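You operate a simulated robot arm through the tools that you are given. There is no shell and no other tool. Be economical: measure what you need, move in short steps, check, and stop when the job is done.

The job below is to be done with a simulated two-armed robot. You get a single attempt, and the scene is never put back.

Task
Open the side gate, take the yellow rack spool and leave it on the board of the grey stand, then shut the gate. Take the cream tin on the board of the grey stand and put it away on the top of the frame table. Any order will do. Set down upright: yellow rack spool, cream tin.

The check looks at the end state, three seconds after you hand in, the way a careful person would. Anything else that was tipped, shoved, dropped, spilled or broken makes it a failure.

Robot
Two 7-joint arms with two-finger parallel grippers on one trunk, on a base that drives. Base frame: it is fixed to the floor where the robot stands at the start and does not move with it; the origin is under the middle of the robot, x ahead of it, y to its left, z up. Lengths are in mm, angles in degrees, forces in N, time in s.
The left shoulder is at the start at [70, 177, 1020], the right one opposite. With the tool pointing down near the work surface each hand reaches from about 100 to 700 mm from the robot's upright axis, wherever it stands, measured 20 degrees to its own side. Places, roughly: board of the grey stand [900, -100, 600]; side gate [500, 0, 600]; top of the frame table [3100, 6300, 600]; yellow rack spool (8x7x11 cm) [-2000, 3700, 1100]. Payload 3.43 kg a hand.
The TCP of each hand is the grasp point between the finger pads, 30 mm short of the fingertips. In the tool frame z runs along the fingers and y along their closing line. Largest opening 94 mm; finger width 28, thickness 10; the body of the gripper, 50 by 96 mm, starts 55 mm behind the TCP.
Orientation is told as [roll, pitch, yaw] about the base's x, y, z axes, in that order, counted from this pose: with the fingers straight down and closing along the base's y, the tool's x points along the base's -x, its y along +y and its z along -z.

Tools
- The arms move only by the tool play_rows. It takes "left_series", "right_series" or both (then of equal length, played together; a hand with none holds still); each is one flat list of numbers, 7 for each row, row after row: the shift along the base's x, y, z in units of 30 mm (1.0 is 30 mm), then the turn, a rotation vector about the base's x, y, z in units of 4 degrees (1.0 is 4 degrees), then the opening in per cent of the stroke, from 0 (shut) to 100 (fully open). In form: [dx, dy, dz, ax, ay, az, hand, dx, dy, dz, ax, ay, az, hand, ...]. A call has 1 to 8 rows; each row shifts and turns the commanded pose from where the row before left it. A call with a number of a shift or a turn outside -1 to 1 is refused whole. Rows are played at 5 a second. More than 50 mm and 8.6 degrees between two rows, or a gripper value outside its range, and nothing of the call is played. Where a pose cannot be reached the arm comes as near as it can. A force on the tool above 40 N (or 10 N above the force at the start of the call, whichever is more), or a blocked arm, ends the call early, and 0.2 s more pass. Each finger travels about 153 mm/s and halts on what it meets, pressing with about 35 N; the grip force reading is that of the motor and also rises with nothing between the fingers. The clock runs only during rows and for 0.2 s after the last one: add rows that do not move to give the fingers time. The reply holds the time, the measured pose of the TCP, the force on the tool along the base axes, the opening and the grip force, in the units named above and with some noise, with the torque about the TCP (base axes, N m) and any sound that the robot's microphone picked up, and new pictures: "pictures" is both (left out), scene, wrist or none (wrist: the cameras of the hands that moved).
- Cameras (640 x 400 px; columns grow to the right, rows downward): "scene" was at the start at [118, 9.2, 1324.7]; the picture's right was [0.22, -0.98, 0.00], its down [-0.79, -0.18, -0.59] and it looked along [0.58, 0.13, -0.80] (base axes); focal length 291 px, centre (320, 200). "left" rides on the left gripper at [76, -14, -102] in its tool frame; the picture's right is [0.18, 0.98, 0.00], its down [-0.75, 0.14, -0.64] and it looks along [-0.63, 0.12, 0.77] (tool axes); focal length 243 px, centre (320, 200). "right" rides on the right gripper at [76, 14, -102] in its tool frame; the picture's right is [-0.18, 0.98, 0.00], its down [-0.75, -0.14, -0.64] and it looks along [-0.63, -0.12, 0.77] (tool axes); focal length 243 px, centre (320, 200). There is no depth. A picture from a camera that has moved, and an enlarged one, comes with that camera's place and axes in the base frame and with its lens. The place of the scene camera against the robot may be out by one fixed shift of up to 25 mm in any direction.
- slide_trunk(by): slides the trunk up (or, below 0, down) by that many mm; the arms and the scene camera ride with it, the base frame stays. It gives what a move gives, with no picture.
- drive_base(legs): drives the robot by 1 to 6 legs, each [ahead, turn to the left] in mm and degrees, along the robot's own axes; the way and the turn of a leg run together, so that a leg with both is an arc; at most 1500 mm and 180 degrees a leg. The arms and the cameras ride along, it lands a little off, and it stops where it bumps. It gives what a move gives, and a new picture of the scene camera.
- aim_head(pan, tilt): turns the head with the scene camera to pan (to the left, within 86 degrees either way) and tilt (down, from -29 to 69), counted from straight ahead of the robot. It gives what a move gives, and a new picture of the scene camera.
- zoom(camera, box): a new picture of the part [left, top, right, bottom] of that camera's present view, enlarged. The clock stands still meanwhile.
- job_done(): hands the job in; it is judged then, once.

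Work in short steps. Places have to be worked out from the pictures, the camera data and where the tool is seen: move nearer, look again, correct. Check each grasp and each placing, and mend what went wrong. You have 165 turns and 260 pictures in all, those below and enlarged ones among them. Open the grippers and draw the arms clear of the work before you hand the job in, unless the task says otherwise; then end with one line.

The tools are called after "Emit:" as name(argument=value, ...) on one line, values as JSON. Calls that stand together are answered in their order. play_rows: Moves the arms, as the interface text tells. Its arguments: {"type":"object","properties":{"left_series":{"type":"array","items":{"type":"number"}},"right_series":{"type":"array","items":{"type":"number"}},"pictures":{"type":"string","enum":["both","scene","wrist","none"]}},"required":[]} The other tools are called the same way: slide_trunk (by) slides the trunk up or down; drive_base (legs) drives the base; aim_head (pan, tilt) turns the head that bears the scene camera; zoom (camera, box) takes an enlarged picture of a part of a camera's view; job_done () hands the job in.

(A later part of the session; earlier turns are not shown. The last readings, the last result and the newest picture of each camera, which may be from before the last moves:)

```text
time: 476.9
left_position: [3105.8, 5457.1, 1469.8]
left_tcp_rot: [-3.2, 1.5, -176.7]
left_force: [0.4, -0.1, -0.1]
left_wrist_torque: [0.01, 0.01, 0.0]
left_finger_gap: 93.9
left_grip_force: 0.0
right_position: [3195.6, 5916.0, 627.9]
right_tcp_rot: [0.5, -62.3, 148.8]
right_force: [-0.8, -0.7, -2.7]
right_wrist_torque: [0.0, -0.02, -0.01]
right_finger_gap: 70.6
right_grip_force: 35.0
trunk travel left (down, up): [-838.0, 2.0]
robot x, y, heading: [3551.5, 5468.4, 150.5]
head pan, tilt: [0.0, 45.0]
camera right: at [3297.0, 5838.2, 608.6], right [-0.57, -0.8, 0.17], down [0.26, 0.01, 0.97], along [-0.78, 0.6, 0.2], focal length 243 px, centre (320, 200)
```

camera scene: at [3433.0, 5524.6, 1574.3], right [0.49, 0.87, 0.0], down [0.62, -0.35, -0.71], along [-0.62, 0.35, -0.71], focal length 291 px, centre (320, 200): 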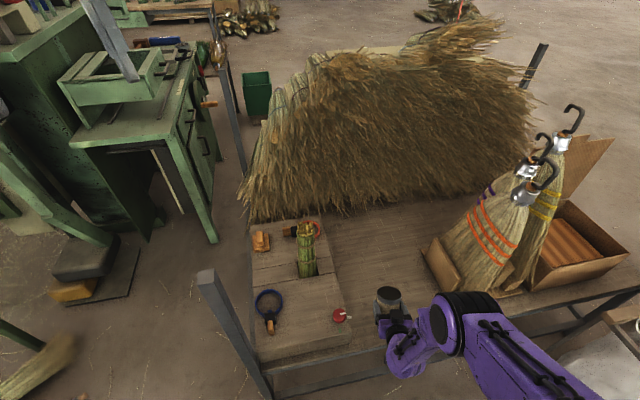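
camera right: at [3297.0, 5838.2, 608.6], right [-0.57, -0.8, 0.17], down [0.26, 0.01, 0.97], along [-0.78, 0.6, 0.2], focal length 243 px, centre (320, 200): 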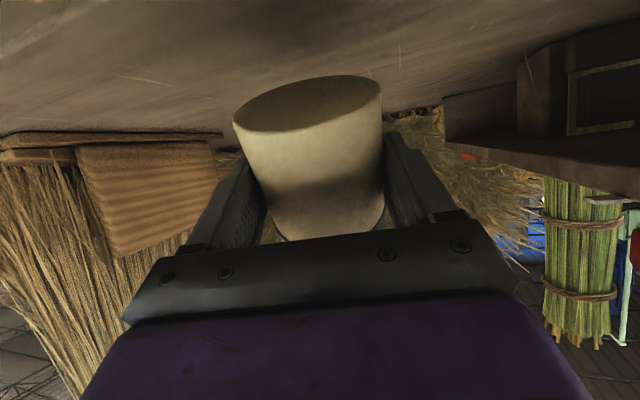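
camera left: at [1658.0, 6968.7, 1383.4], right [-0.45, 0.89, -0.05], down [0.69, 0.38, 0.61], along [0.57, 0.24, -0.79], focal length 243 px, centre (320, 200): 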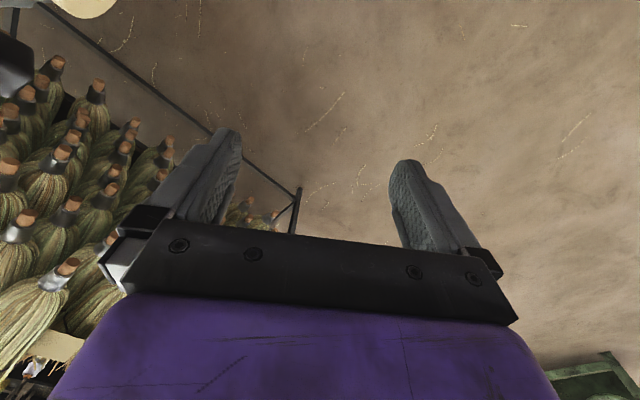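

Emit:
play_rows(right_series=[0, 0, -0.15, 0, 0, 0, 0, 0, 0, -0.15, 0, 0, 0, 0, 0, 0, 0, 0, 0, 0, 0], pictures="none")

Emit:
play_rows(right_series=[0, 0, -0.15, 0, 0, 0, 0, 0, 0, 0, 0, 0, 0, 0], pictures="wrist")

```text
time: 477.7
left_position: [3106.3, 5459.8, 1470.2]
left_tcp_rot: [-3.2, 1.5, -176.7]
left_force: [-0.7, 0.3, -0.8]
left_wrist_torque: [0.02, 0.02, 0.03]
left_finger_gap: 94.0
left_grip_force: 0.0
right_position: [3195.0, 5915.3, 619.7]
right_tcp_rot: [0.6, -62.3, 148.8]
right_force: [-1.4, -0.1, -2.2]
right_wrist_torque: [-0.03, -0.04, 0.01]
right_finger_gap: 70.7
right_grip_force: 35.0
trunk travel left (down, up): [-838.0, 2.0]
robot x, y, heading: [3553.6, 5467.7, 150.6]
head pan, tilt: [0.0, 45.0]
```

```text
time: 478.3
left_position: [3105.3, 5457.9, 1470.2]
left_tcp_rot: [-3.3, 1.4, -176.7]
left_force: [0.2, -0.4, 0.3]
left_wrist_torque: [-0.01, 0.01, 0.0]
left_finger_gap: 94.0
left_grip_force: 0.0
right_position: [3195.8, 5916.1, 616.4]
right_tcp_rot: [0.7, -62.2, 148.7]
right_force: [-1.6, -0.2, -2.3]
right_wrist_torque: [-0.02, -0.04, 0.01]
right_finger_gap: 70.6
right_grip_force: 35.0
trunk travel left (down, up): [-838.0, 2.0]
robot x, y, heading: [3550.5, 5467.0, 150.6]
head pan, tilt: [0.0, 45.0]
camera right: at [3297.8, 5838.1, 596.3], right [-0.58, -0.8, 0.17], down [0.26, 0.01, 0.97], along [-0.78, 0.6, 0.2], focal length 243 px, centre (320, 200)
```

right: 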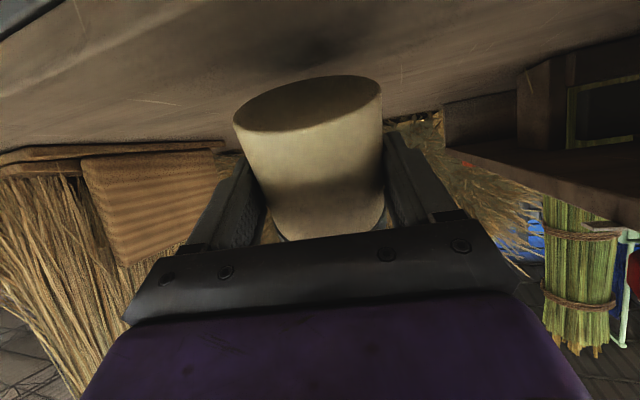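

Emit:
play_rows(right_series=[0, 0, -0.15, 0, 0, 0, 0, 0, 0, -0.15, 0, 0, 0, 0, 0, 0, 0, 0, 0, 0, 0], pictures="none")

Emit:
play_rows(right_series=[0, 0, -0.15, 0, 0, 0, 0, 0, 0, -0.1, 0, 0, 0, 0, 0, 0, 0, 0, 0, 0, 0], pictures="wrist")

```text
time: 479.1
left_position: [3106.5, 5457.8, 1470.3]
left_tcp_rot: [-3.2, 1.5, -176.7]
left_force: [-0.6, 0.1, 0.3]
left_wrist_torque: [-0.02, 0.01, 0.0]
left_finger_gap: 94.3
left_grip_force: 0.1
right_position: [3196.3, 5916.2, 616.2]
right_tcp_rot: [0.5, -62.3, 148.8]
right_force: [-1.0, 0.7, -2.6]
right_wrist_torque: [-0.03, -0.02, 0.01]
right_finger_gap: 70.4
right_grip_force: 35.1
right hand out of reach, approached as far as the arm can: row 1, 2
trunk travel left (down, up): [-838.0, 2.0]
robot x, y, heading: [3554.8, 5466.5, 150.6]
head pan, tilt: [0.0, 45.0]
```

```text
time: 479.9
left_position: [3106.0, 5458.1, 1469.4]
left_tcp_rot: [-3.2, 1.5, -176.7]
left_force: [-0.3, -0.8, 0.1]
left_wrist_torque: [0.04, 0.0, -0.01]
left_finger_gap: 94.1
left_grip_force: 0.0
right_position: [3196.2, 5916.2, 616.5]
right_tcp_rot: [0.6, -62.3, 148.8]
right_force: [0.3, -0.5, -1.8]
right_wrist_torque: [-0.03, -0.02, 0.01]
right_finger_gap: 70.8
right_grip_force: 35.1
right hand out of reach, approached as far as the arm can: row 1, 2
trunk travel left (down, up): [-838.0, 2.0]
robot x, y, heading: [3552.8, 5469.4, 150.3]
head pan, tilt: [0.0, 45.0]
camera right: at [3297.7, 5838.2, 596.4], right [-0.57, -0.8, 0.17], down [0.26, 0.01, 0.97], along [-0.78, 0.6, 0.2], focal length 243 px, centre (320, 200)
```

right: 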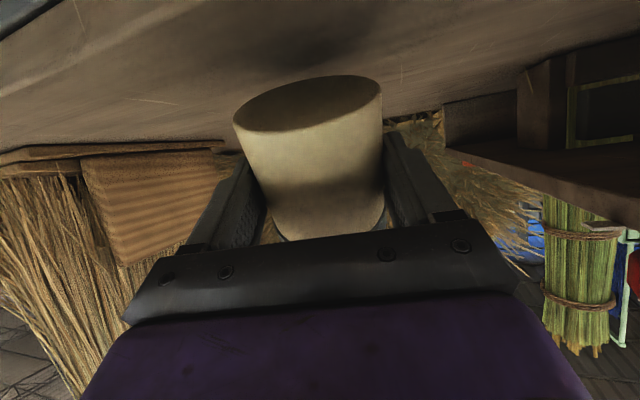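

The arm is at its limit; I use the trunk for the last millimetres.

Emit:
slide_trunk(by=-8)

Emit:
slide_trunk(by=-5)

Emit:
zoom(camera="right", box=[160, 0, 480, 200])

```text
time: 480.4
left_position: [3107.0, 5456.0, 1462.6]
left_tcp_rot: [-3.1, 1.4, -176.7]
left_force: [-0.5, 0.5, -0.9]
left_wrist_torque: [0.01, 0.0, 0.0]
left_finger_gap: 94.0
left_grip_force: 0.0
right_position: [3195.9, 5916.1, 611.7]
right_tcp_rot: [0.6, -62.7, 148.6]
right_force: [0.7, 1.3, 14.5]
right_wrist_torque: [0.33, 0.28, -0.02]
right_finger_gap: 70.7
right_grip_force: 34.6
trunk travel left (down, up): [-830.0, 10.0]
robot x, y, heading: [3550.3, 5465.5, 150.4]
head pan, tilt: [0.0, 45.0]
```

```text
time: 481.0
left_position: [3109.4, 5455.3, 1457.4]
left_tcp_rot: [-3.4, 1.4, -176.6]
left_force: [0.6, 0.1, -1.1]
left_wrist_torque: [-0.01, 0.03, 0.0]
left_finger_gap: 94.1
left_grip_force: 0.0
right_position: [3195.6, 5916.2, 605.9]
right_tcp_rot: [0.5, -62.5, 148.7]
right_force: [0.7, 0.6, 23.6]
right_wrist_torque: [0.41, 0.55, 0.02]
right_finger_gap: 70.7
right_grip_force: 34.7
trunk travel left (down, up): [-825.0, 15.0]
robot x, y, heading: [3552.9, 5467.1, 150.4]
head pan, tilt: [0.0, 45.0]
```

```text
2.00 times, centred on (320, 100) of right
camera zoom: at [3297.6, 5837.5, 585.6], right [-0.57, -0.8, 0.17], down [0.27, 0.01, 0.96], along [-0.77, 0.6, 0.21], focal length 485 px, centre (320, 400)
```

zoom: 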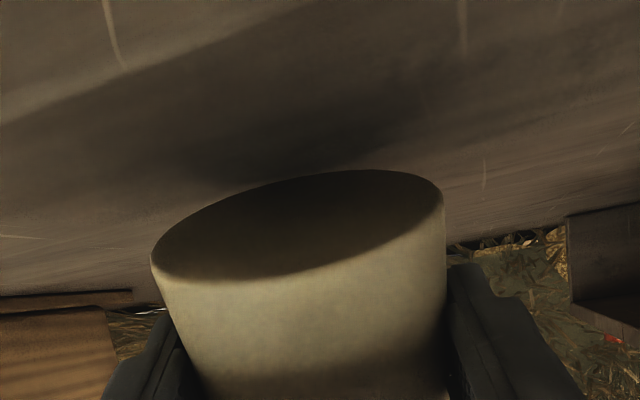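

Contact felt (24 N). I ease the pressure slightly, then open the fingers so that the tin rocks back onto its base.

Emit:
slide_trunk(by=4)

Emit:
play_rows(right_series=[0, 0, 0, 0, 0, 0, 90, 0, 0, 0, 0, 0, 0, 100, 0, 0, 0, 0, 0, 0, 100], pictures="both")

```text
time: 481.5
left_position: [3107.5, 5457.1, 1460.0]
left_tcp_rot: [-3.4, 1.4, -176.7]
left_force: [0.4, -0.1, 0.3]
left_wrist_torque: [-0.04, 0.0, 0.03]
left_finger_gap: 94.1
left_grip_force: 0.0
right_position: [3196.6, 5914.3, 606.9]
right_tcp_rot: [0.5, -62.0, 148.9]
right_force: [-2.5, 0.5, 4.5]
right_wrist_torque: [0.13, 0.23, 0.03]
right_finger_gap: 70.7
right_grip_force: 35.1
trunk travel left (down, up): [-829.0, 11.0]
robot x, y, heading: [3551.3, 5469.6, 150.5]
head pan, tilt: [0.0, 45.0]
```

```text
time: 482.3
left_position: [3106.8, 5458.1, 1462.2]
left_tcp_rot: [-3.2, 1.5, -176.7]
left_force: [0.1, 0.9, 0.2]
left_wrist_torque: [0.0, 0.02, 0.02]
left_finger_gap: 93.8
left_grip_force: 0.0
right_position: [3196.0, 5916.2, 606.8]
right_tcp_rot: [0.6, -62.2, 148.8]
right_force: [-0.2, 0.7, 0.8]
right_wrist_torque: [0.04, -0.02, -0.01]
right_finger_gap: 93.9
right_grip_force: 0.0
trunk travel left (down, up): [-829.0, 11.0]
robot x, y, heading: [3552.5, 5469.2, 150.4]
head pan, tilt: [0.0, 45.0]
camera scene: at [3433.7, 5524.4, 1565.3], right [0.49, 0.87, 0.0], down [0.62, -0.35, -0.71], along [-0.62, 0.35, -0.71], focal length 291 px, centre (320, 200)
camera right: at [3298.0, 5838.1, 587.4], right [-0.57, -0.8, 0.17], down [0.26, 0.01, 0.97], along [-0.78, 0.6, 0.2], focal length 243 px, centre (320, 200)
```

scene: 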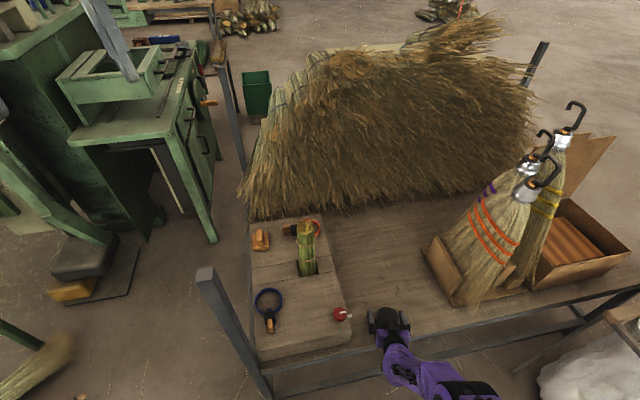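
right: 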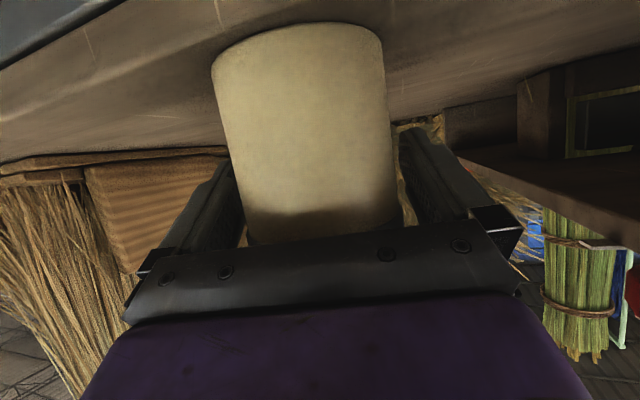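

The tin has rocked onto its base between the fingers. I draw the hand straight back slowly.

Emit:
play_rows(right_series=[0.256, -0.156, 0.05, 0, 0, 0, 100, 0.256, -0.156, 0.05, 0, 0, 0, 100, 0.34, -0.21, 0.05, 0, 0, 0, 100, 0.5, -0.3, 0.05, 0, 0, 0, 100, 0.6, -0.36, 0.05, 0, 0, 0, 100, 0.6, -0.36, 0.1, 0, 0, 0, 100, 0.6, -0.36, 0.1, 0, 0, 0, 100], pictures="both")

```text
time: 483.9
left_position: [3106.4, 5457.1, 1461.1]
left_tcp_rot: [-3.2, 1.5, -176.6]
left_force: [0.0, 0.1, 0.2]
left_wrist_torque: [0.0, 0.01, 0.03]
left_finger_gap: 94.4
left_grip_force: 0.0
right_position: [3290.1, 5858.5, 622.0]
right_tcp_rot: [0.4, -62.3, 148.9]
right_force: [-0.4, -0.2, -0.3]
right_wrist_torque: [0.0, 0.02, 0.01]
right_finger_gap: 94.0
right_grip_force: 0.0
trunk travel left (down, up): [-829.0, 11.0]
robot x, y, heading: [3549.7, 5467.6, 150.7]
head pan, tilt: [0.0, 45.0]
camera scene: at [3433.9, 5523.9, 1565.4], right [0.49, 0.87, 0.0], down [0.62, -0.35, -0.71], along [-0.62, 0.35, -0.71], focal length 291 px, centre (320, 200)
camera right: at [3391.6, 5781.7, 602.3], right [-0.57, -0.8, 0.17], down [0.26, 0.01, 0.96], along [-0.78, 0.6, 0.2], focal length 243 px, centre (320, 200)
```

scene: 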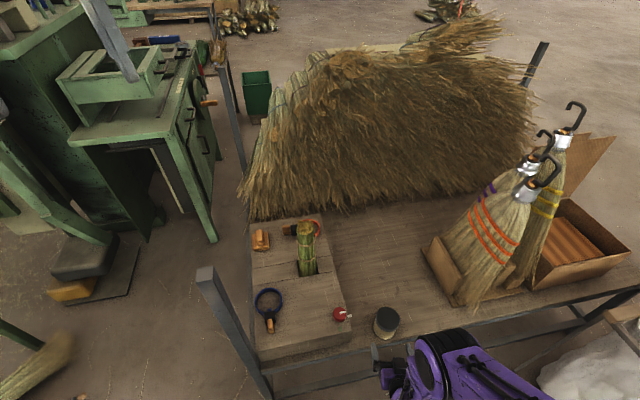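
right: 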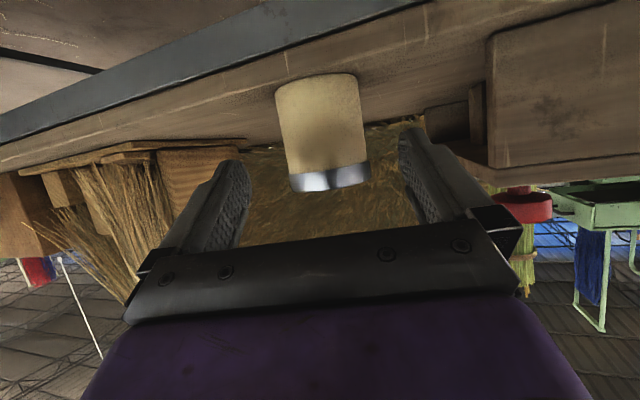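

The tin stands upright on the frame table. I back out and bring the right hand back to fingers-down and raised.

Emit:
drive_base(legs=[[-400, 0]])

Emit:
play_rows(right_series=[0, 0, 0.9, -0.503, -0.83, 0, 100, 0, 0, 0.9, -0.503, -0.83, 0, 100, 0, 0, 0.9, -0.503, -0.83, 0, 100, 0, 0, 0.9, -0.503, -0.83, 0, 100, 0, 0, 0.9, -0.503, -0.83, 0, 100, 0, 0, 0.9, -0.503, -0.83, 0, 100, 0, 0, 0.9, -0.503, -0.83, 0, 100, 0, 0, 0.9, -0.503, -0.83, 0, 100], pictures="none")

Emit:
play_rows(right_series=[0, 0, 0.9, -0.503, -0.83, 0, 100, 0, 0, 0.9, -0.503, -0.83, 0, 100, 0, 0, 0.9, -0.503, -0.83, 0, 100, 0, 0, 0.9, -0.503, -0.83, 0, 100, 0, 0, 0.7, -0.503, -0.83, 0, 100, 0, 0, 0.7, -0.503, -0.83, 0, 100, 0, 0, 0.7, -0.503, -0.83, 0, 100, 0, 0, 0.5, -0.503, -0.83, 0, 100], pictures="none")

Emit:
play_rows(right_series=[0, 0, 0, 0, 0, -0.95, 60, 0, 0, 0, 0, 0, -0.95, 60, 0, 0, 0, 0, 0, -0.95, 60, 0, 0, 0, 0, 0, -0.95, 60, 0, 0, 0, 0, 0, -0.95, 60, 0, 0, 0, 0, 0, -0.95, 60, 0, 0, 0, 0, 0, -0.95, 60, 0, 0, 0, 0, 0, -0.95, 60], pictures="none")

Emit:
play_rows(left_series=[0, 0, -0.7, 0, 0, 0, 100, 0, 0, -0.7, 0, 0, 0, 100, 0, 0, -0.7, 0, 0, 0, 100, 0, 0, -0.7, 0, 0, 0, 100, 0, 0, -0.7, 0, 0, 0, 100, 0, 0, -0.7, 0, 0, 0, 100, 0, 0, -0.7, 0, 0, 0, 100, 0, 0, -0.7, 0, 0, 0, 100], right_series=[0, 0, 0, 0, 0, -0.95, 60, 0, 0, 0, 0, 0, -0.95, 60, 0, 0, 0, 0, 0, -0.95, 60, 0, 0, 0, 0, 0, -0.95, 60, 0, 0, 0, 0, 0, -0.95, 60, 0, 0, 0, 0, 0, -0.95, 60, 0, 0, 0, 0, 0, -0.95, 60, 0, 0, 0, 0, 0, -0.95, 60], pictures="none")

Emit:
play_rows(right_series=[0, 0, 0, 0, 0, -0.95, 60, 0, 0, 0, 0, 0, -0.95, 60, 0, 0, 0, 0, 0, -0.95, 60, 0, 0, 0, 0, 0, -0.95, 60, 0, 0, 0, 0, 0, -0.95, 60, 0, 0, 0, 0, 0, -0.95, 60, 0, 0, 0, 0, 0, -0.95, 60, 0, 0, 0, 0, 0, -0.5, 60], pictures="none")

```text
time: 486.4
left_position: [3449.2, 5264.6, 1460.1]
left_tcp_rot: [-3.1, 1.5, -176.4]
left_force: [-0.7, 0.1, 0.0]
left_wrist_torque: [-0.01, 0.02, -0.02]
left_finger_gap: 94.1
left_grip_force: 0.1
right_position: [3630.4, 5666.1, 620.9]
right_tcp_rot: [0.6, -62.4, 149.1]
right_force: [-0.9, -0.9, -0.5]
right_wrist_torque: [0.0, 0.0, -0.01]
right_finger_gap: 93.8
right_grip_force: 0.0
trunk travel left (down, up): [-829.0, 11.0]
robot x, y, heading: [3893.8, 5275.4, 151.1]
head pan, tilt: [0.0, 45.0]
camera scene: at [3775.3, 5332.3, 1565.2], right [0.49, 0.87, 0.0], down [0.62, -0.34, -0.71], along [-0.62, 0.34, -0.71], focal length 291 px, centre (320, 200)
```

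scene: 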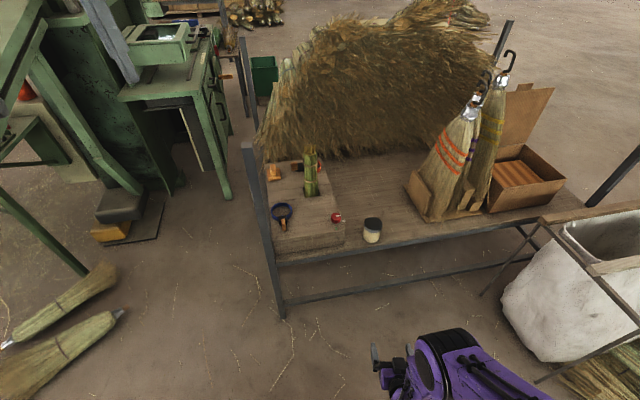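

```text
time: 488.2
left_position: [3450.3, 5263.7, 1460.5]
left_tcp_rot: [-3.2, 1.5, -176.4]
left_force: [0.6, 0.0, 0.4]
left_wrist_torque: [0.03, 0.01, 0.02]
left_finger_gap: 94.0
left_grip_force: 0.1
right_position: [3629.9, 5666.4, 837.9]
right_tcp_rot: [0.7, -31.2, 149.0]
right_force: [0.5, 1.2, 0.3]
right_wrist_torque: [0.01, -0.02, 0.02]
right_finger_gap: 93.7
right_grip_force: 0.1
trunk travel left (down, up): [-829.0, 11.0]
robot x, y, heading: [3896.9, 5273.8, 150.6]
head pan, tilt: [0.0, 45.0]
```

```text
time: 490.0
left_position: [3449.4, 5264.0, 1461.7]
left_tcp_rot: [-3.3, 1.5, -176.4]
left_force: [0.3, 0.1, 0.8]
left_wrist_torque: [-0.03, -0.01, 0.01]
left_finger_gap: 93.8
left_grip_force: 0.0
right_position: [3628.9, 5666.4, 1024.5]
right_tcp_rot: [0.9, -0.1, 149.0]
right_force: [0.1, -0.6, -0.5]
right_wrist_torque: [0.03, -0.01, 0.01]
right_finger_gap: 93.9
right_grip_force: 0.1
trunk travel left (down, up): [-829.0, 11.0]
robot x, y, heading: [3893.9, 5274.2, 151.0]
head pan, tilt: [0.0, 45.0]
```

```text
time: 491.8
left_position: [3449.9, 5262.8, 1460.9]
left_tcp_rot: [-3.2, 1.6, -176.4]
left_force: [0.1, -0.7, 0.1]
left_wrist_torque: [0.01, -0.01, -0.04]
left_finger_gap: 93.8
left_grip_force: 0.1
right_position: [3629.2, 5666.5, 1023.4]
right_tcp_rot: [0.8, -0.2, 118.5]
right_force: [-0.9, 0.6, 0.2]
right_wrist_torque: [-0.03, 0.02, 0.0]
right_finger_gap: 56.5
right_grip_force: 0.0
trunk travel left (down, up): [-829.0, 11.0]
robot x, y, heading: [3894.4, 5275.0, 150.8]
head pan, tilt: [0.0, 45.0]
```

```text
time: 493.6
left_position: [3448.4, 5262.8, 1292.3]
left_tcp_rot: [-3.2, 1.5, -176.4]
left_force: [-0.6, 0.0, -1.0]
left_wrist_torque: [0.0, 0.03, -0.02]
left_finger_gap: 94.0
left_grip_force: 0.0
right_position: [3630.0, 5665.9, 1023.8]
right_tcp_rot: [0.9, -0.1, 88.0]
right_force: [-0.4, 0.3, 0.4]
right_wrist_torque: [-0.01, -0.04, -0.02]
right_finger_gap: 56.8
right_grip_force: 0.1
trunk travel left (down, up): [-829.0, 11.0]
robot x, y, heading: [3895.0, 5275.8, 150.8]
head pan, tilt: [0.0, 45.0]
```

```text
time: 495.4
left_position: [3447.7, 5263.5, 1293.7]
left_tcp_rot: [-3.2, 1.5, -176.4]
left_force: [0.1, 1.5, 0.0]
left_wrist_torque: [-0.06, 0.01, 0.0]
left_finger_gap: 93.9
left_grip_force: 0.1
right_position: [3629.5, 5665.6, 1024.3]
right_tcp_rot: [0.9, -0.2, 59.5]
right_force: [-0.1, -0.1, -0.2]
right_wrist_torque: [-0.04, 0.02, 0.01]
right_finger_gap: 56.4
right_grip_force: 0.0
trunk travel left (down, up): [-829.0, 11.0]
robot x, y, heading: [3895.9, 5275.5, 150.9]
head pan, tilt: [0.0, 45.0]
```

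Now the spool. I drive back along the known path toward [922, 1474].

Emit:
drive_base(legs=[[0, 88.6], [1500, 0], [1500, 0], [527, 0], [0, -26.7], [1400, 0]])

```text
time: 505.8
left_position: [3054.9, 3670.8, 1293.5]
left_tcp_rot: [-3.0, 1.2, -93.9]
left_force: [-1.5, -0.3, -1.0]
left_wrist_torque: [0.0, -0.05, 0.01]
left_finger_gap: 93.9
left_grip_force: 0.1
right_position: [2679.8, 3899.7, 1025.3]
right_tcp_rot: [1.1, 0.4, 141.9]
right_force: [-0.7, -0.4, -0.4]
right_wrist_torque: [-0.03, -0.07, 0.02]
right_finger_gap: 56.4
right_grip_force: 0.0
trunk travel left (down, up): [-829.0, 11.0]
robot x, y, heading: [3102.1, 4110.5, -130.9]
head pan, tilt: [0.0, 45.0]
stopped in leg 2: the robot was blocked; the commanded pose is now the measured one
camera scene: at [3013.9, 4007.0, 1565.5], right [-0.75, 0.66, 0.0], down [0.47, 0.53, -0.71], along [-0.46, -0.53, -0.71], focal length 291 px, centre (320, 200)
```

scene: 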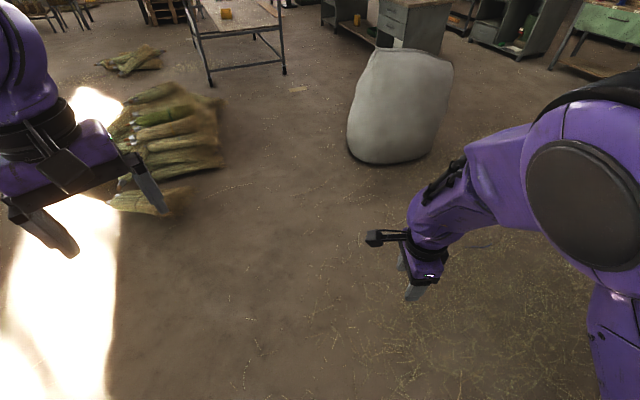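

The base was blocked by something. I look at the floor near the base on the right.

Emit:
aim_head(pan=-80, tilt=55)

Emit:
aim_head(pan=60, tilt=55)

```text
time: 507.3
left_position: [3057.7, 3667.6, 1293.4]
left_tcp_rot: [-2.9, 1.2, -93.8]
left_force: [0.1, 0.1, -0.4]
left_wrist_torque: [0.01, 0.01, 0.02]
left_finger_gap: 93.8
left_grip_force: 0.1
right_position: [2680.8, 3898.7, 1025.4]
right_tcp_rot: [1.0, 0.3, 142.0]
right_force: [1.1, -0.6, 0.1]
right_wrist_torque: [0.0, 0.03, -0.03]
right_finger_gap: 56.4
right_grip_force: 0.1
trunk travel left (down, up): [-829.0, 11.0]
robot x, y, heading: [3105.3, 4108.1, -131.1]
head pan, tilt: [-80.0, 55.0]
camera scene: at [3007.4, 4101.9, 1552.0], right [0.52, 0.86, 0.0], down [0.7, -0.42, -0.57], along [-0.49, 0.3, -0.82], focal length 291 px, centre (320, 200)
```

scene: 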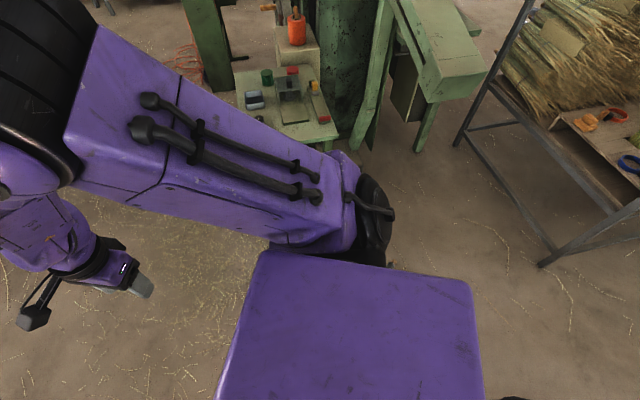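

```text
time: 509.6
left_position: [3056.2, 3666.8, 1293.6]
left_tcp_rot: [-3.1, 1.2, -94.0]
left_force: [0.3, -0.4, 0.1]
left_wrist_torque: [0.02, 0.0, -0.02]
left_finger_gap: 94.0
left_grip_force: 0.1
right_position: [2680.3, 3898.0, 1025.7]
right_tcp_rot: [1.0, 0.3, 142.0]
right_force: [-0.1, -0.5, 0.7]
right_wrist_torque: [-0.04, 0.02, 0.0]
right_finger_gap: 56.5
right_grip_force: 0.1
trunk travel left (down, up): [-829.0, 11.0]
robot x, y, heading: [3107.0, 4110.7, -131.3]
head pan, tilt: [60.0, 55.0]
camera scene: at [3092.4, 3996.5, 1551.9], right [-0.95, -0.32, 0.0], down [-0.27, 0.78, -0.57], along [0.19, -0.54, -0.82], focal length 291 px, centre (320, 200)
```

scene: 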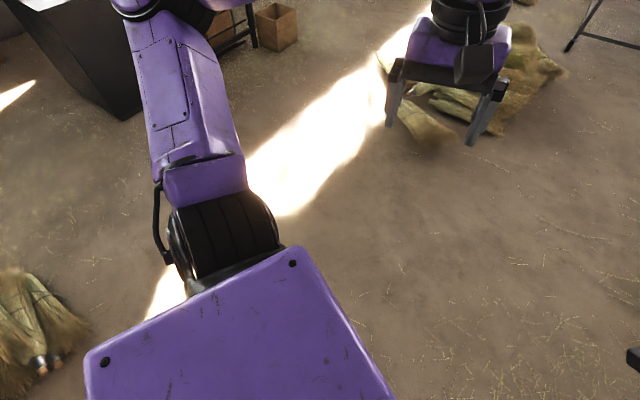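

Probably the right side of the base met the brooms lying there. I back off a bit, then look at them.

Emit:
drive_base(legs=[[-150, 0], [0, 50]])

Emit:
aim_head(pan=-86, tilt=45)

```text
time: 513.1
left_position: [3504.1, 3894.6, 1292.4]
left_tcp_rot: [-2.9, 1.1, -44.5]
left_force: [0.1, 0.0, -0.3]
left_wrist_torque: [-0.02, -0.02, -0.02]
left_finger_gap: 93.9
left_grip_force: 0.0
right_position: [3083.9, 3760.5, 1026.2]
right_tcp_rot: [1.0, 0.4, -168.8]
right_force: [-1.1, -0.1, 0.3]
right_wrist_torque: [-0.01, 0.01, -0.02]
right_finger_gap: 56.2
right_grip_force: 0.1
trunk travel left (down, up): [-829.0, 11.0]
robot x, y, heading: [3200.7, 4220.5, -81.6]
head pan, tilt: [60.0, 55.0]
camera scene: at [3272.0, 4137.2, 1551.9], right [-0.37, -0.93, 0.0], down [-0.76, 0.3, -0.57], along [0.53, -0.21, -0.82], focal length 291 px, centre (320, 200)
```

scene: 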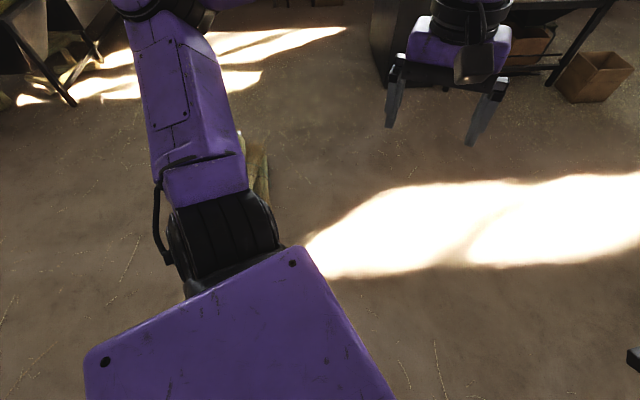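

```text
time: 515.4
left_position: [3504.1, 3894.8, 1293.4]
left_tcp_rot: [-3.0, 1.2, -44.6]
left_force: [0.4, -0.6, 0.1]
left_wrist_torque: [0.0, 0.03, -0.01]
left_finger_gap: 94.1
left_grip_force: 0.1
right_position: [3085.2, 3761.5, 1026.7]
right_tcp_rot: [0.9, 0.4, -168.7]
right_force: [0.1, 0.2, 0.3]
right_wrist_torque: [0.01, -0.03, 0.01]
right_finger_gap: 56.2
right_grip_force: 0.0
trunk travel left (down, up): [-829.0, 11.0]
robot x, y, heading: [3203.9, 4223.8, -82.0]
head pan, tilt: [-85.9, 45.0]
camera scene: at [3126.1, 4146.8, 1565.4], right [-0.21, 0.98, 0.0], down [0.69, 0.15, -0.71], along [-0.69, -0.15, -0.71], focal length 291 px, centre (320, 200)
```

scene: 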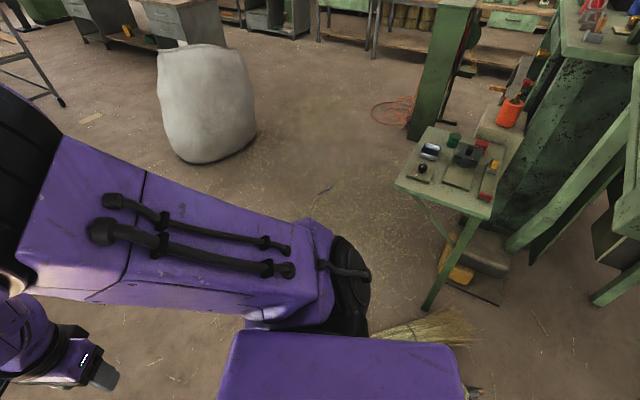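

Emit:
aim_head(pan=-45, tilt=60)

```text
time: 516.5
left_position: [3505.4, 3893.8, 1294.5]
left_tcp_rot: [-3.0, 1.2, -44.7]
left_force: [0.2, 0.3, -0.1]
left_wrist_torque: [0.04, -0.02, -0.04]
left_finger_gap: 93.9
left_grip_force: 0.1
right_position: [3084.2, 3760.3, 1025.5]
right_tcp_rot: [1.1, 0.4, -168.8]
right_force: [0.3, 0.0, 0.3]
right_wrist_torque: [-0.01, -0.03, 0.01]
right_finger_gap: 56.4
right_grip_force: 0.0
trunk travel left (down, up): [-829.0, 11.0]
robot x, y, heading: [3201.6, 4221.2, -81.8]
head pan, tilt: [-45.0, 60.0]
camera scene: at [3165.6, 4110.8, 1545.9], right [-0.8, 0.6, 0.0], down [0.52, 0.69, -0.5], along [-0.3, -0.4, -0.87], focal length 291 px, centre (320, 200)
```

scene: 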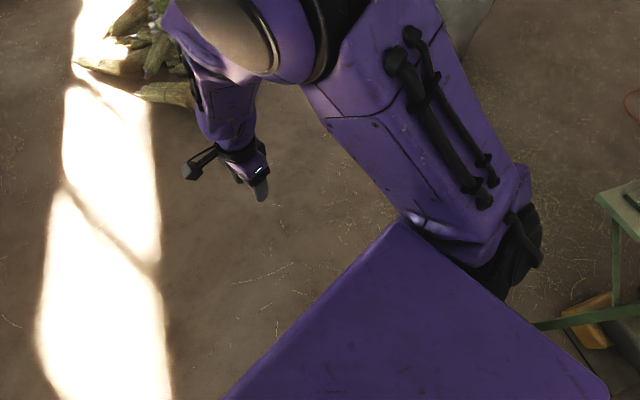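

Nothing lies there now. I head on toward [2105, 2236] again.

Emit:
drive_base(legs=[[0, -37], [1200, 0], [1067, 0]])

```text
time: 529.8
left_position: [2010.2, 1760.0, 1293.9]
left_tcp_rot: [-3.1, 1.2, -85.1]
left_force: [-1.0, -1.1, -0.1]
left_wrist_torque: [0.0, 0.0, 0.04]
left_finger_gap: 93.8
left_grip_force: 0.0
right_position: [1604.9, 1932.0, 1027.2]
right_tcp_rot: [1.0, 0.4, 150.7]
right_force: [0.0, -0.2, 0.5]
right_wrist_torque: [0.01, -0.03, 0.01]
right_finger_gap: 56.1
right_grip_force: 0.0
trunk travel left (down, up): [-829.0, 11.0]
robot x, y, heading: [1994.5, 2203.8, -122.3]
head pan, tilt: [-45.0, 60.0]
camera scene: at [1896.5, 2141.3, 1545.9], right [-0.22, 0.98, 0.0], down [0.84, 0.19, -0.5], along [-0.49, -0.11, -0.87], focal length 291 px, centre (320, 200)
```

scene: 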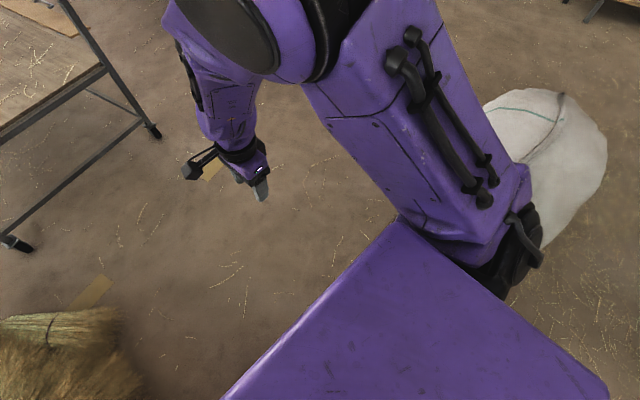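

Emit:
drive_base(legs=[[0, -23.4], [1297, 0], [0, -74.3], [1200, 0], [1000, 0]])

Emit:
aim_head(pan=10, tilt=15)

```text
time: 551.3
left_position: [-1128.7, 3058.6, 1294.1]
left_tcp_rot: [-3.0, 1.1, 172.3]
left_force: [0.0, -0.4, 0.2]
left_wrist_torque: [0.01, -0.02, 0.0]
left_finger_gap: 93.8
left_grip_force: 0.1
right_position: [-874.2, 3419.3, 1026.8]
right_tcp_rot: [1.0, 0.3, 48.1]
right_force: [-0.5, -0.4, 0.1]
right_wrist_torque: [-0.02, -0.02, -0.02]
right_finger_gap: 56.4
right_grip_force: 0.1
trunk travel left (down, up): [-829.0, 11.0]
robot x, y, heading: [-691.6, 2980.3, 135.0]
head pan, tilt: [-45.0, 60.0]
camera scene: at [-731.3, 3076.3, 1545.9], right [1.0, 0.0, 0.0], down [0.0, -0.87, -0.5], along [0.0, 0.5, -0.87], focal length 291 px, centre (320, 200)
```

scene: 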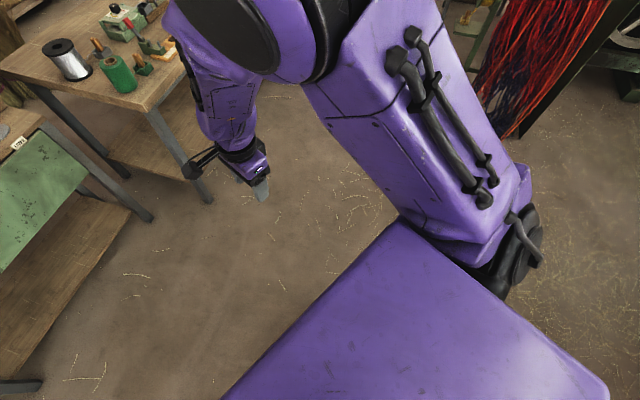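

```text
time: 552.5
left_position: [-1130.3, 3059.8, 1294.4]
left_tcp_rot: [-3.0, 1.3, 172.3]
left_force: [0.1, -0.4, 0.1]
left_wrist_torque: [0.0, -0.04, -0.02]
left_finger_gap: 93.8
left_grip_force: 0.1
right_position: [-874.8, 3419.2, 1025.1]
right_tcp_rot: [1.0, 0.4, 48.2]
right_force: [0.1, -0.2, 1.2]
right_wrist_torque: [-0.02, 0.02, -0.01]
right_finger_gap: 56.6
right_grip_force: 0.1
trunk travel left (down, up): [-829.0, 11.0]
robot x, y, heading: [-696.3, 2979.5, 135.1]
head pan, tilt: [10.0, 15.0]
camera scene: at [-808.2, 3063.5, 1612.1], right [0.57, 0.82, 0.0], down [0.21, -0.15, -0.97], along [-0.79, 0.55, -0.26], focal length 291 px, centre (320, 200)
```

scene: 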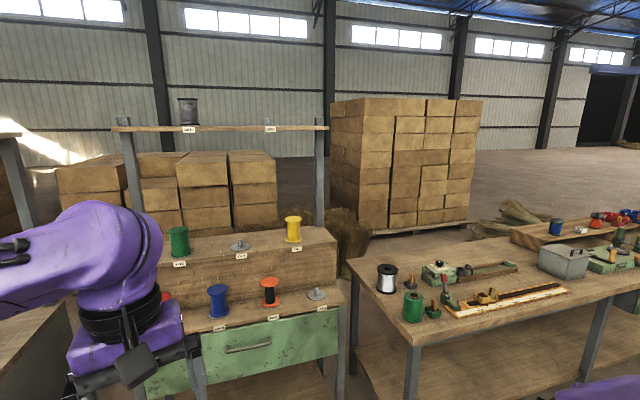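

The stepped rack is in view; the yellow spool stands at the right on the middle step. Zoom in.

Emit:
zoom(camera="scene", box=[220, 190, 360, 310])

```text
3.33 times, centred on (290, 250) of scene
camera zoom: at [-808.2, 3063.5, 1612.1], right [0.57, 0.82, 0.0], down [0.21, -0.15, -0.97], along [-0.79, 0.55, -0.26], focal length 970 px, centre (420, 33)
```

zoom: 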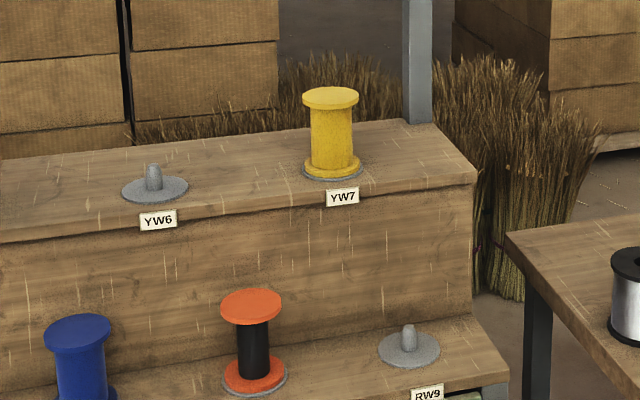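

The spool stands on a short peg, base z ≈ 1060, centre near [-1936, 3696]. I will grip its core between the flanges with a forward-tipped right hand, so it stays upright. First I turn the right hand's yaw back by 91° and raise it.

Emit:
play_rows(right_series=[0, 0, 0.4, 0, 0, 0.95, 100, 0, 0, 0.4, 0, 0, 0.95, 100, 0, 0, 0.4, 0, 0, 0.95, 100, 0, 0, 0.4, 0, 0, 0.95, 100, 0, 0, 0.4, 0, 0, 0.95, 100, 0, 0, 0.4, 0, 0, 0.95, 100, 0, 0, 0.4, 0, 0, 0.95, 100, 0, 0, 0.4, 0, 0, 0.95, 100], pictures="none")

Emit:
play_rows(right_series=[0, 0, 0.2, 0, 0, 0.95, 100, 0, 0, 0.2, 0, 0, 0.95, 100, 0, 0, 0.2, 0, 0, 0.95, 100, 0, 0, 0.2, 0, 0, 0.95, 100, 0, 0, 0.2, 0, 0, 0.95, 100, 0, 0, 0.2, 0, 0, 0.95, 100, 0, 0, 0.2, 0, 0, 0.95, 100, 0, 0, 0.2, 0, 0, 0.95, 100], pictures="none")

Emit:
play_rows(right_series=[0, 0, 0, 0, 0, 0.95, 100, 0, 0, 0, 0, 0, 0.95, 100, 0, 0, 0, 0, 0, 0.95, 100, 0, 0, 0, 0, 0, 0.95, 100, 0, 0, 0, 0, 0, 0.95, 100, 0, 0, 0, 0, 0, 0.95, 100, 0, 0, 0, 0, 0, 0.95, 100, 0, 0, 0, 0, 0, 0.95, 100], pictures="none")

Emit:
drive_base(legs=[[0, 21.5], [500, 0]])

```text
time: 554.3
left_position: [-1130.1, 3059.4, 1293.5]
left_tcp_rot: [-3.0, 1.3, 172.4]
left_force: [-0.2, -0.7, -0.9]
left_wrist_torque: [0.02, -0.01, -0.01]
left_finger_gap: 94.1
left_grip_force: 0.1
right_position: [-874.9, 3420.1, 1123.8]
right_tcp_rot: [1.0, 0.4, 78.7]
right_force: [-0.1, 0.4, 0.5]
right_wrist_torque: [0.01, 0.0, 0.0]
right_finger_gap: 93.8
right_grip_force: 0.0
trunk travel left (down, up): [-829.0, 11.0]
robot x, y, heading: [-693.1, 2982.3, 135.2]
head pan, tilt: [10.0, 15.0]
```

```text
time: 556.1
left_position: [-1130.0, 3059.6, 1292.8]
left_tcp_rot: [-3.0, 1.3, 172.4]
left_force: [-0.4, 0.1, -0.1]
left_wrist_torque: [-0.01, -0.01, 0.0]
left_finger_gap: 94.1
left_grip_force: 0.1
right_position: [-875.4, 3419.3, 1170.8]
right_tcp_rot: [0.9, 0.4, 109.1]
right_force: [0.0, -0.7, -0.2]
right_wrist_torque: [0.01, -0.02, -0.01]
right_finger_gap: 94.0
right_grip_force: 0.1
trunk travel left (down, up): [-829.0, 11.0]
robot x, y, heading: [-689.1, 2978.9, 135.3]
head pan, tilt: [10.0, 15.0]
```

```text
time: 557.9
left_position: [-1129.3, 3059.4, 1293.9]
left_tcp_rot: [-2.9, 1.2, 172.4]
left_force: [0.5, 0.2, 0.3]
left_wrist_torque: [-0.03, 0.01, 0.0]
left_finger_gap: 93.7
left_grip_force: 0.1
right_position: [-876.3, 3419.8, 1170.2]
right_tcp_rot: [1.0, 0.4, 139.5]
right_force: [-0.9, -0.4, -0.2]
right_wrist_torque: [0.01, 0.02, 0.0]
right_finger_gap: 94.0
right_grip_force: 0.0
trunk travel left (down, up): [-829.0, 11.0]
robot x, y, heading: [-691.0, 2983.5, 135.4]
head pan, tilt: [10.0, 15.0]
```

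```text
time: 562.0
left_position: [-1577.0, 3075.9, 1294.0]
left_tcp_rot: [-3.0, 1.2, -165.2]
left_force: [0.2, 0.0, 0.3]
left_wrist_torque: [0.0, 0.03, -0.01]
left_finger_gap: 93.9
left_grip_force: 0.1
right_position: [-1479.7, 3505.3, 1171.1]
right_tcp_rot: [1.0, 0.3, 161.7]
right_force: [0.6, 0.2, 0.1]
right_wrist_torque: [0.01, 0.02, -0.02]
right_finger_gap: 94.1
right_grip_force: 0.1
trunk travel left (down, up): [-829.0, 11.0]
robot x, y, heading: [-1143.8, 3170.4, 157.5]
head pan, tilt: [10.0, 15.0]
camera scene: at [-1283.9, 3202.4, 1612.3], right [0.21, 0.98, 0.0], down [0.25, -0.06, -0.97], along [-0.94, 0.21, -0.26], focal length 291 px, centre (320, 200)
```

scene: 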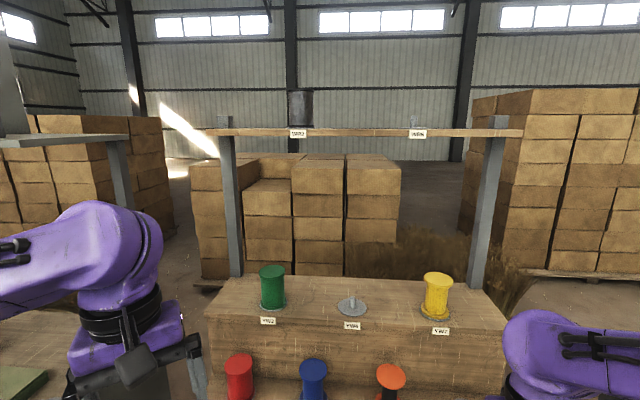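

Spool centre near [-1930, 3694], rack front faces about −13°. I tip the right hand forward 62° here, then drive closer.

Emit:
play_rows(right_series=[0, 0, 0, 0.305, 0.921, 0, 100, 0, 0, 0, 0.305, 0.921, 0, 100, 0, 0, 0, 0.305, 0.921, 0, 100, 0, 0, 0, 0.305, 0.921, 0, 100, 0, 0, 0, 0.305, 0.921, 0, 100, 0, 0, 0, 0.305, 0.921, 0, 100, 0, 0, 0, 0.305, 0.921, 0, 100, 0, 0, 0, 0.305, 0.921, 0, 100], pictures="none")

Emit:
play_rows(right_series=[0, 0, 0, 0.305, 0.921, 0, 100, 0, 0, 0, 0.305, 0.921, 0, 100, 0, 0, 0, 0.305, 0.921, 0, 100, 0, 0, 0, 0.305, 0.921, 0, 100, 0, 0, 0, 0.305, 0.921, 0, 100, 0, 0, 0, 0.305, 0.921, 0, 100, 0, 0, 0, 0.305, 0.921, 0, 100, 0, 0, 0, 0.305, 0.921, 0, 100], pictures="none")

Emit:
drive_base(legs=[[0, -21], [278, 0], [0, 28.5]])

```text
time: 563.8
left_position: [-1576.9, 3076.8, 1294.0]
left_tcp_rot: [-2.9, 1.2, -165.2]
left_force: [0.3, -0.3, -0.3]
left_wrist_torque: [-0.04, 0.04, 0.04]
left_finger_gap: 94.0
left_grip_force: 0.0
right_position: [-1481.0, 3506.7, 1171.3]
right_tcp_rot: [1.0, -30.8, 161.8]
right_force: [-1.0, 0.8, -0.5]
right_wrist_torque: [-0.02, 0.0, 0.0]
right_finger_gap: 93.8
right_grip_force: 0.1
trunk travel left (down, up): [-829.0, 11.0]
robot x, y, heading: [-1143.1, 3172.4, 157.6]
head pan, tilt: [10.0, 15.0]
```

```text
time: 565.6
left_position: [-1577.4, 3076.6, 1293.1]
left_tcp_rot: [-2.9, 1.2, -165.2]
left_force: [-0.5, -0.1, -0.1]
left_wrist_torque: [0.0, -0.01, -0.02]
left_finger_gap: 93.9
left_grip_force: 0.0
right_position: [-1525.5, 3514.2, 1178.0]
right_tcp_rot: [1.0, -61.6, 161.8]
right_force: [-0.9, 0.0, -0.6]
right_wrist_torque: [0.03, -0.03, 0.0]
right_finger_gap: 94.1
right_grip_force: 0.1
right hand out of reach, approached as far as the arm can: row 4, 5, 6, 7, 8
trunk travel left (down, up): [-829.0, 11.0]
robot x, y, heading: [-1145.9, 3167.1, 157.7]
head pan, tilt: [10.0, 15.0]
```

```text
time: 570.1
left_position: [-1764.4, 3214.5, 1293.9]
left_tcp_rot: [-2.9, 1.2, -157.9]
left_force: [-0.4, -0.5, -0.4]
left_wrist_torque: [-0.03, -0.02, 0.0]
left_finger_gap: 93.9
left_grip_force: 0.1
right_position: [-1766.1, 3655.2, 1176.8]
right_tcp_rot: [0.8, -61.6, 169.1]
right_force: [0.2, 0.7, -0.8]
right_wrist_torque: [0.02, 0.01, -0.03]
right_finger_gap: 94.1
right_grip_force: 0.1
trunk travel left (down, up): [-829.0, 11.0]
robot x, y, heading: [-1341.8, 3362.4, 165.2]
head pan, tilt: [10.0, 15.0]
camera scene: at [-1490.4, 3378.5, 1612.1], right [0.09, 1.0, 0.0], down [0.26, -0.02, -0.97], along [-0.96, 0.09, -0.26], focal length 291 px, centre (320, 200)
```

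scene: 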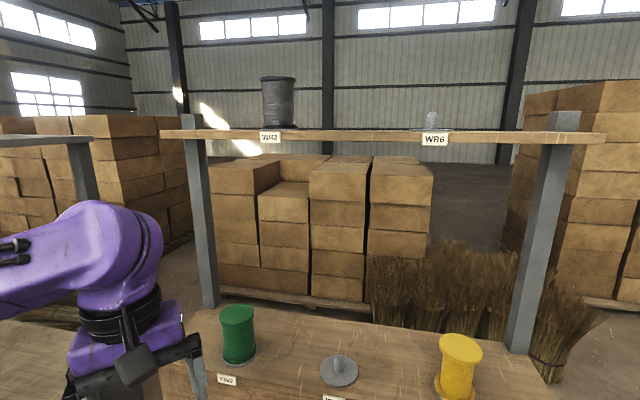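

Emit:
aim_head(pan=-12, tilt=38)

Emit:
zoom(camera="right", box=[0, 0, 640, 400])

```text
time: 571.0
left_position: [-1762.9, 3213.4, 1293.3]
left_tcp_rot: [-3.1, 1.2, -158.0]
left_force: [0.0, -0.6, -0.7]
left_wrist_torque: [0.02, 0.0, 0.0]
left_finger_gap: 93.8
left_grip_force: 0.0
right_position: [-1766.4, 3655.7, 1177.6]
right_tcp_rot: [0.6, -61.6, 169.2]
right_force: [-1.0, -0.4, -0.4]
right_wrist_torque: [0.01, 0.0, -0.01]
right_finger_gap: 94.0
right_grip_force: 0.0
trunk travel left (down, up): [-829.0, 11.0]
robot x, y, heading: [-1345.1, 3364.9, 164.8]
head pan, tilt: [-12.0, 38.0]
camera scene: at [-1474.0, 3408.3, 1575.7], right [0.45, 0.89, 0.0], down [0.55, -0.28, -0.79], along [-0.7, 0.36, -0.61], focal length 291 px, centre (320, 200)
```

scene: 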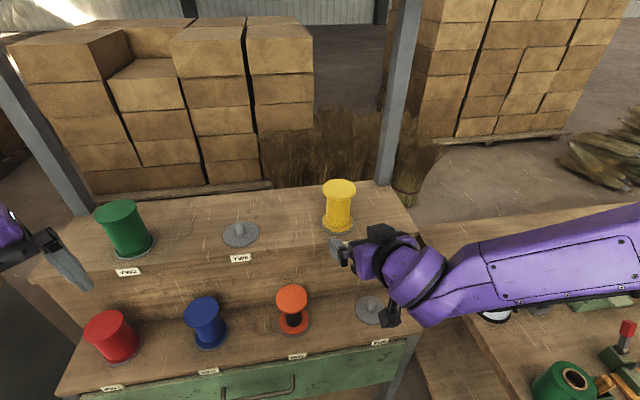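

```text
1.00 times, centred on (320, 200) of right (not enlarged: the box is as wide or as high as the picture)
camera zoom: at [-1643.6, 3616.9, 1159.5], right [-0.26, -0.95, 0.17], down [0.23, 0.11, 0.97], along [-0.94, 0.29, 0.19], focal length 243 px, centre (320, 200)
```

zoom: 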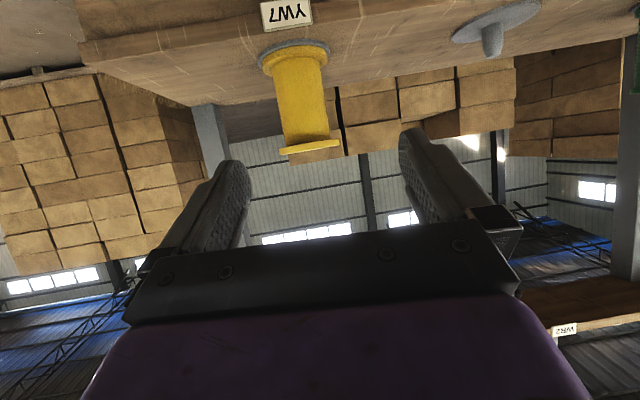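

Spool: base ≈ 1048, top ≈ 1157, centre ≈ [-1916, 3703]. I lower and line up in front of it.

Emit:
play_rows(right_series=[0, 0.275, -0.9, 0, 0, 0, 100, -0.3, 0.275, -0.9, 0, 0, 0, 100, -0.9, 0.275, -0.9, 0, 0, 0, 100, -0.9, 0.275, -0.1, 0, 0, 0, 100, -0.37, 0, 0, 0, 0, 0, 100, 0, 0, 0, 0, 0, 0, 100], pictures="both")

```text
time: 572.4
left_position: [-1763.4, 3214.1, 1292.8]
left_tcp_rot: [-2.9, 1.2, -157.9]
left_force: [0.2, 0.8, 0.6]
left_wrist_torque: [0.02, 0.0, -0.01]
left_finger_gap: 94.0
left_grip_force: 0.0
right_position: [-1838.1, 3689.1, 1094.1]
right_tcp_rot: [0.6, -61.6, 169.2]
right_force: [-0.4, -0.1, -1.1]
right_wrist_torque: [-0.03, 0.02, 0.0]
right_finger_gap: 93.7
right_grip_force: 0.1
trunk travel left (down, up): [-829.0, 11.0]
robot x, y, heading: [-1344.0, 3363.8, 165.0]
head pan, tilt: [-12.0, 38.0]
camera scene: at [-1474.0, 3408.7, 1575.6], right [0.46, 0.89, 0.0], down [0.55, -0.28, -0.79], along [-0.7, 0.36, -0.62], focal length 291 px, centre (320, 200)
camera right: at [-1716.4, 3651.6, 1075.8], right [-0.26, -0.95, 0.17], down [0.23, 0.11, 0.97], along [-0.94, 0.29, 0.19], focal length 243 px, centre (320, 200)
```

scene: 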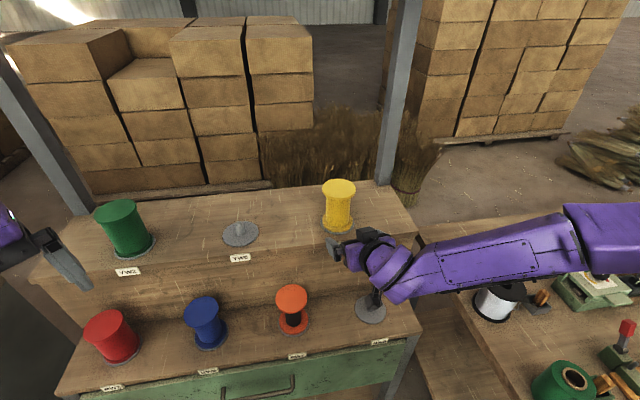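
right: 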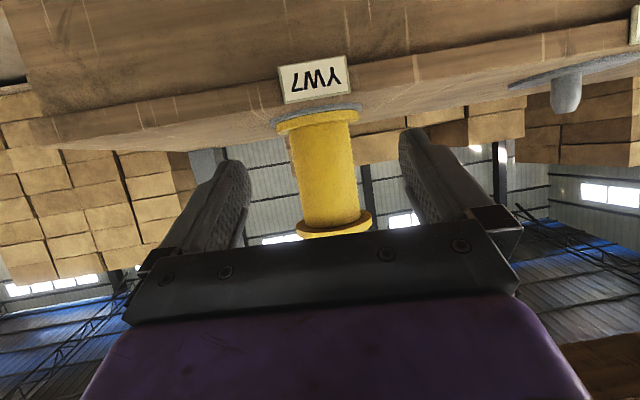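

The spool is at about [-1958, 3716], z 1042–1152, well centred between the fingers. Advance 112 mm to bring the fingers around its core.

Emit:
play_rows(right_series=[-0.467, 0.106, -0.03, 0, 0, 0, 100, -0.467, 0.106, -0.03, 0, 0, 0, 100, -0.467, 0.106, -0.03, 0, 0, 0, 100, -0.467, 0.106, -0.03, 0, 0, 0, 100, -0.467, 0.106, -0.03, 0, 0, 0, 100, -0.467, 0.106, -0.03, 0, 0, 0, 100], pictures="wrist")

```text
time: 573.8
left_position: [-1764.2, 3214.9, 1292.3]
left_tcp_rot: [-2.9, 1.1, -157.9]
left_force: [-0.3, 0.1, 0.0]
left_wrist_torque: [0.01, -0.03, 0.03]
left_finger_gap: 94.1
left_grip_force: 0.0
right_position: [-1925.8, 3707.2, 1087.0]
right_tcp_rot: [0.9, -61.6, 169.3]
right_force: [-0.3, -0.1, 0.1]
right_wrist_torque: [-0.01, 0.0, 0.02]
right_finger_gap: 94.0
right_grip_force: 0.1
trunk travel left (down, up): [-829.0, 11.0]
robot x, y, heading: [-1343.2, 3361.6, 164.8]
head pan, tilt: [-12.0, 38.0]
camera right: at [-1803.5, 3669.6, 1069.1], right [-0.26, -0.95, 0.17], down [0.23, 0.11, 0.97], along [-0.94, 0.29, 0.19], focal length 243 px, centre (320, 200)
```

right: 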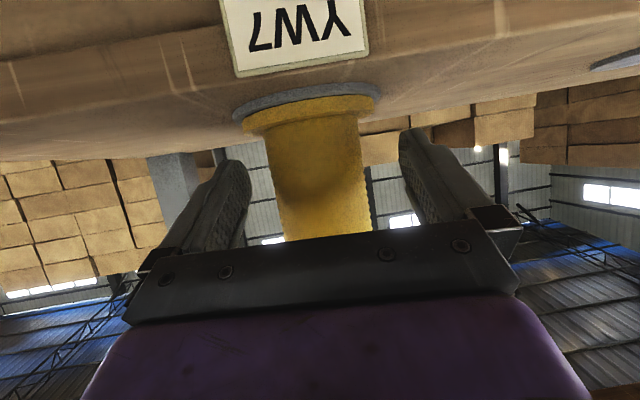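

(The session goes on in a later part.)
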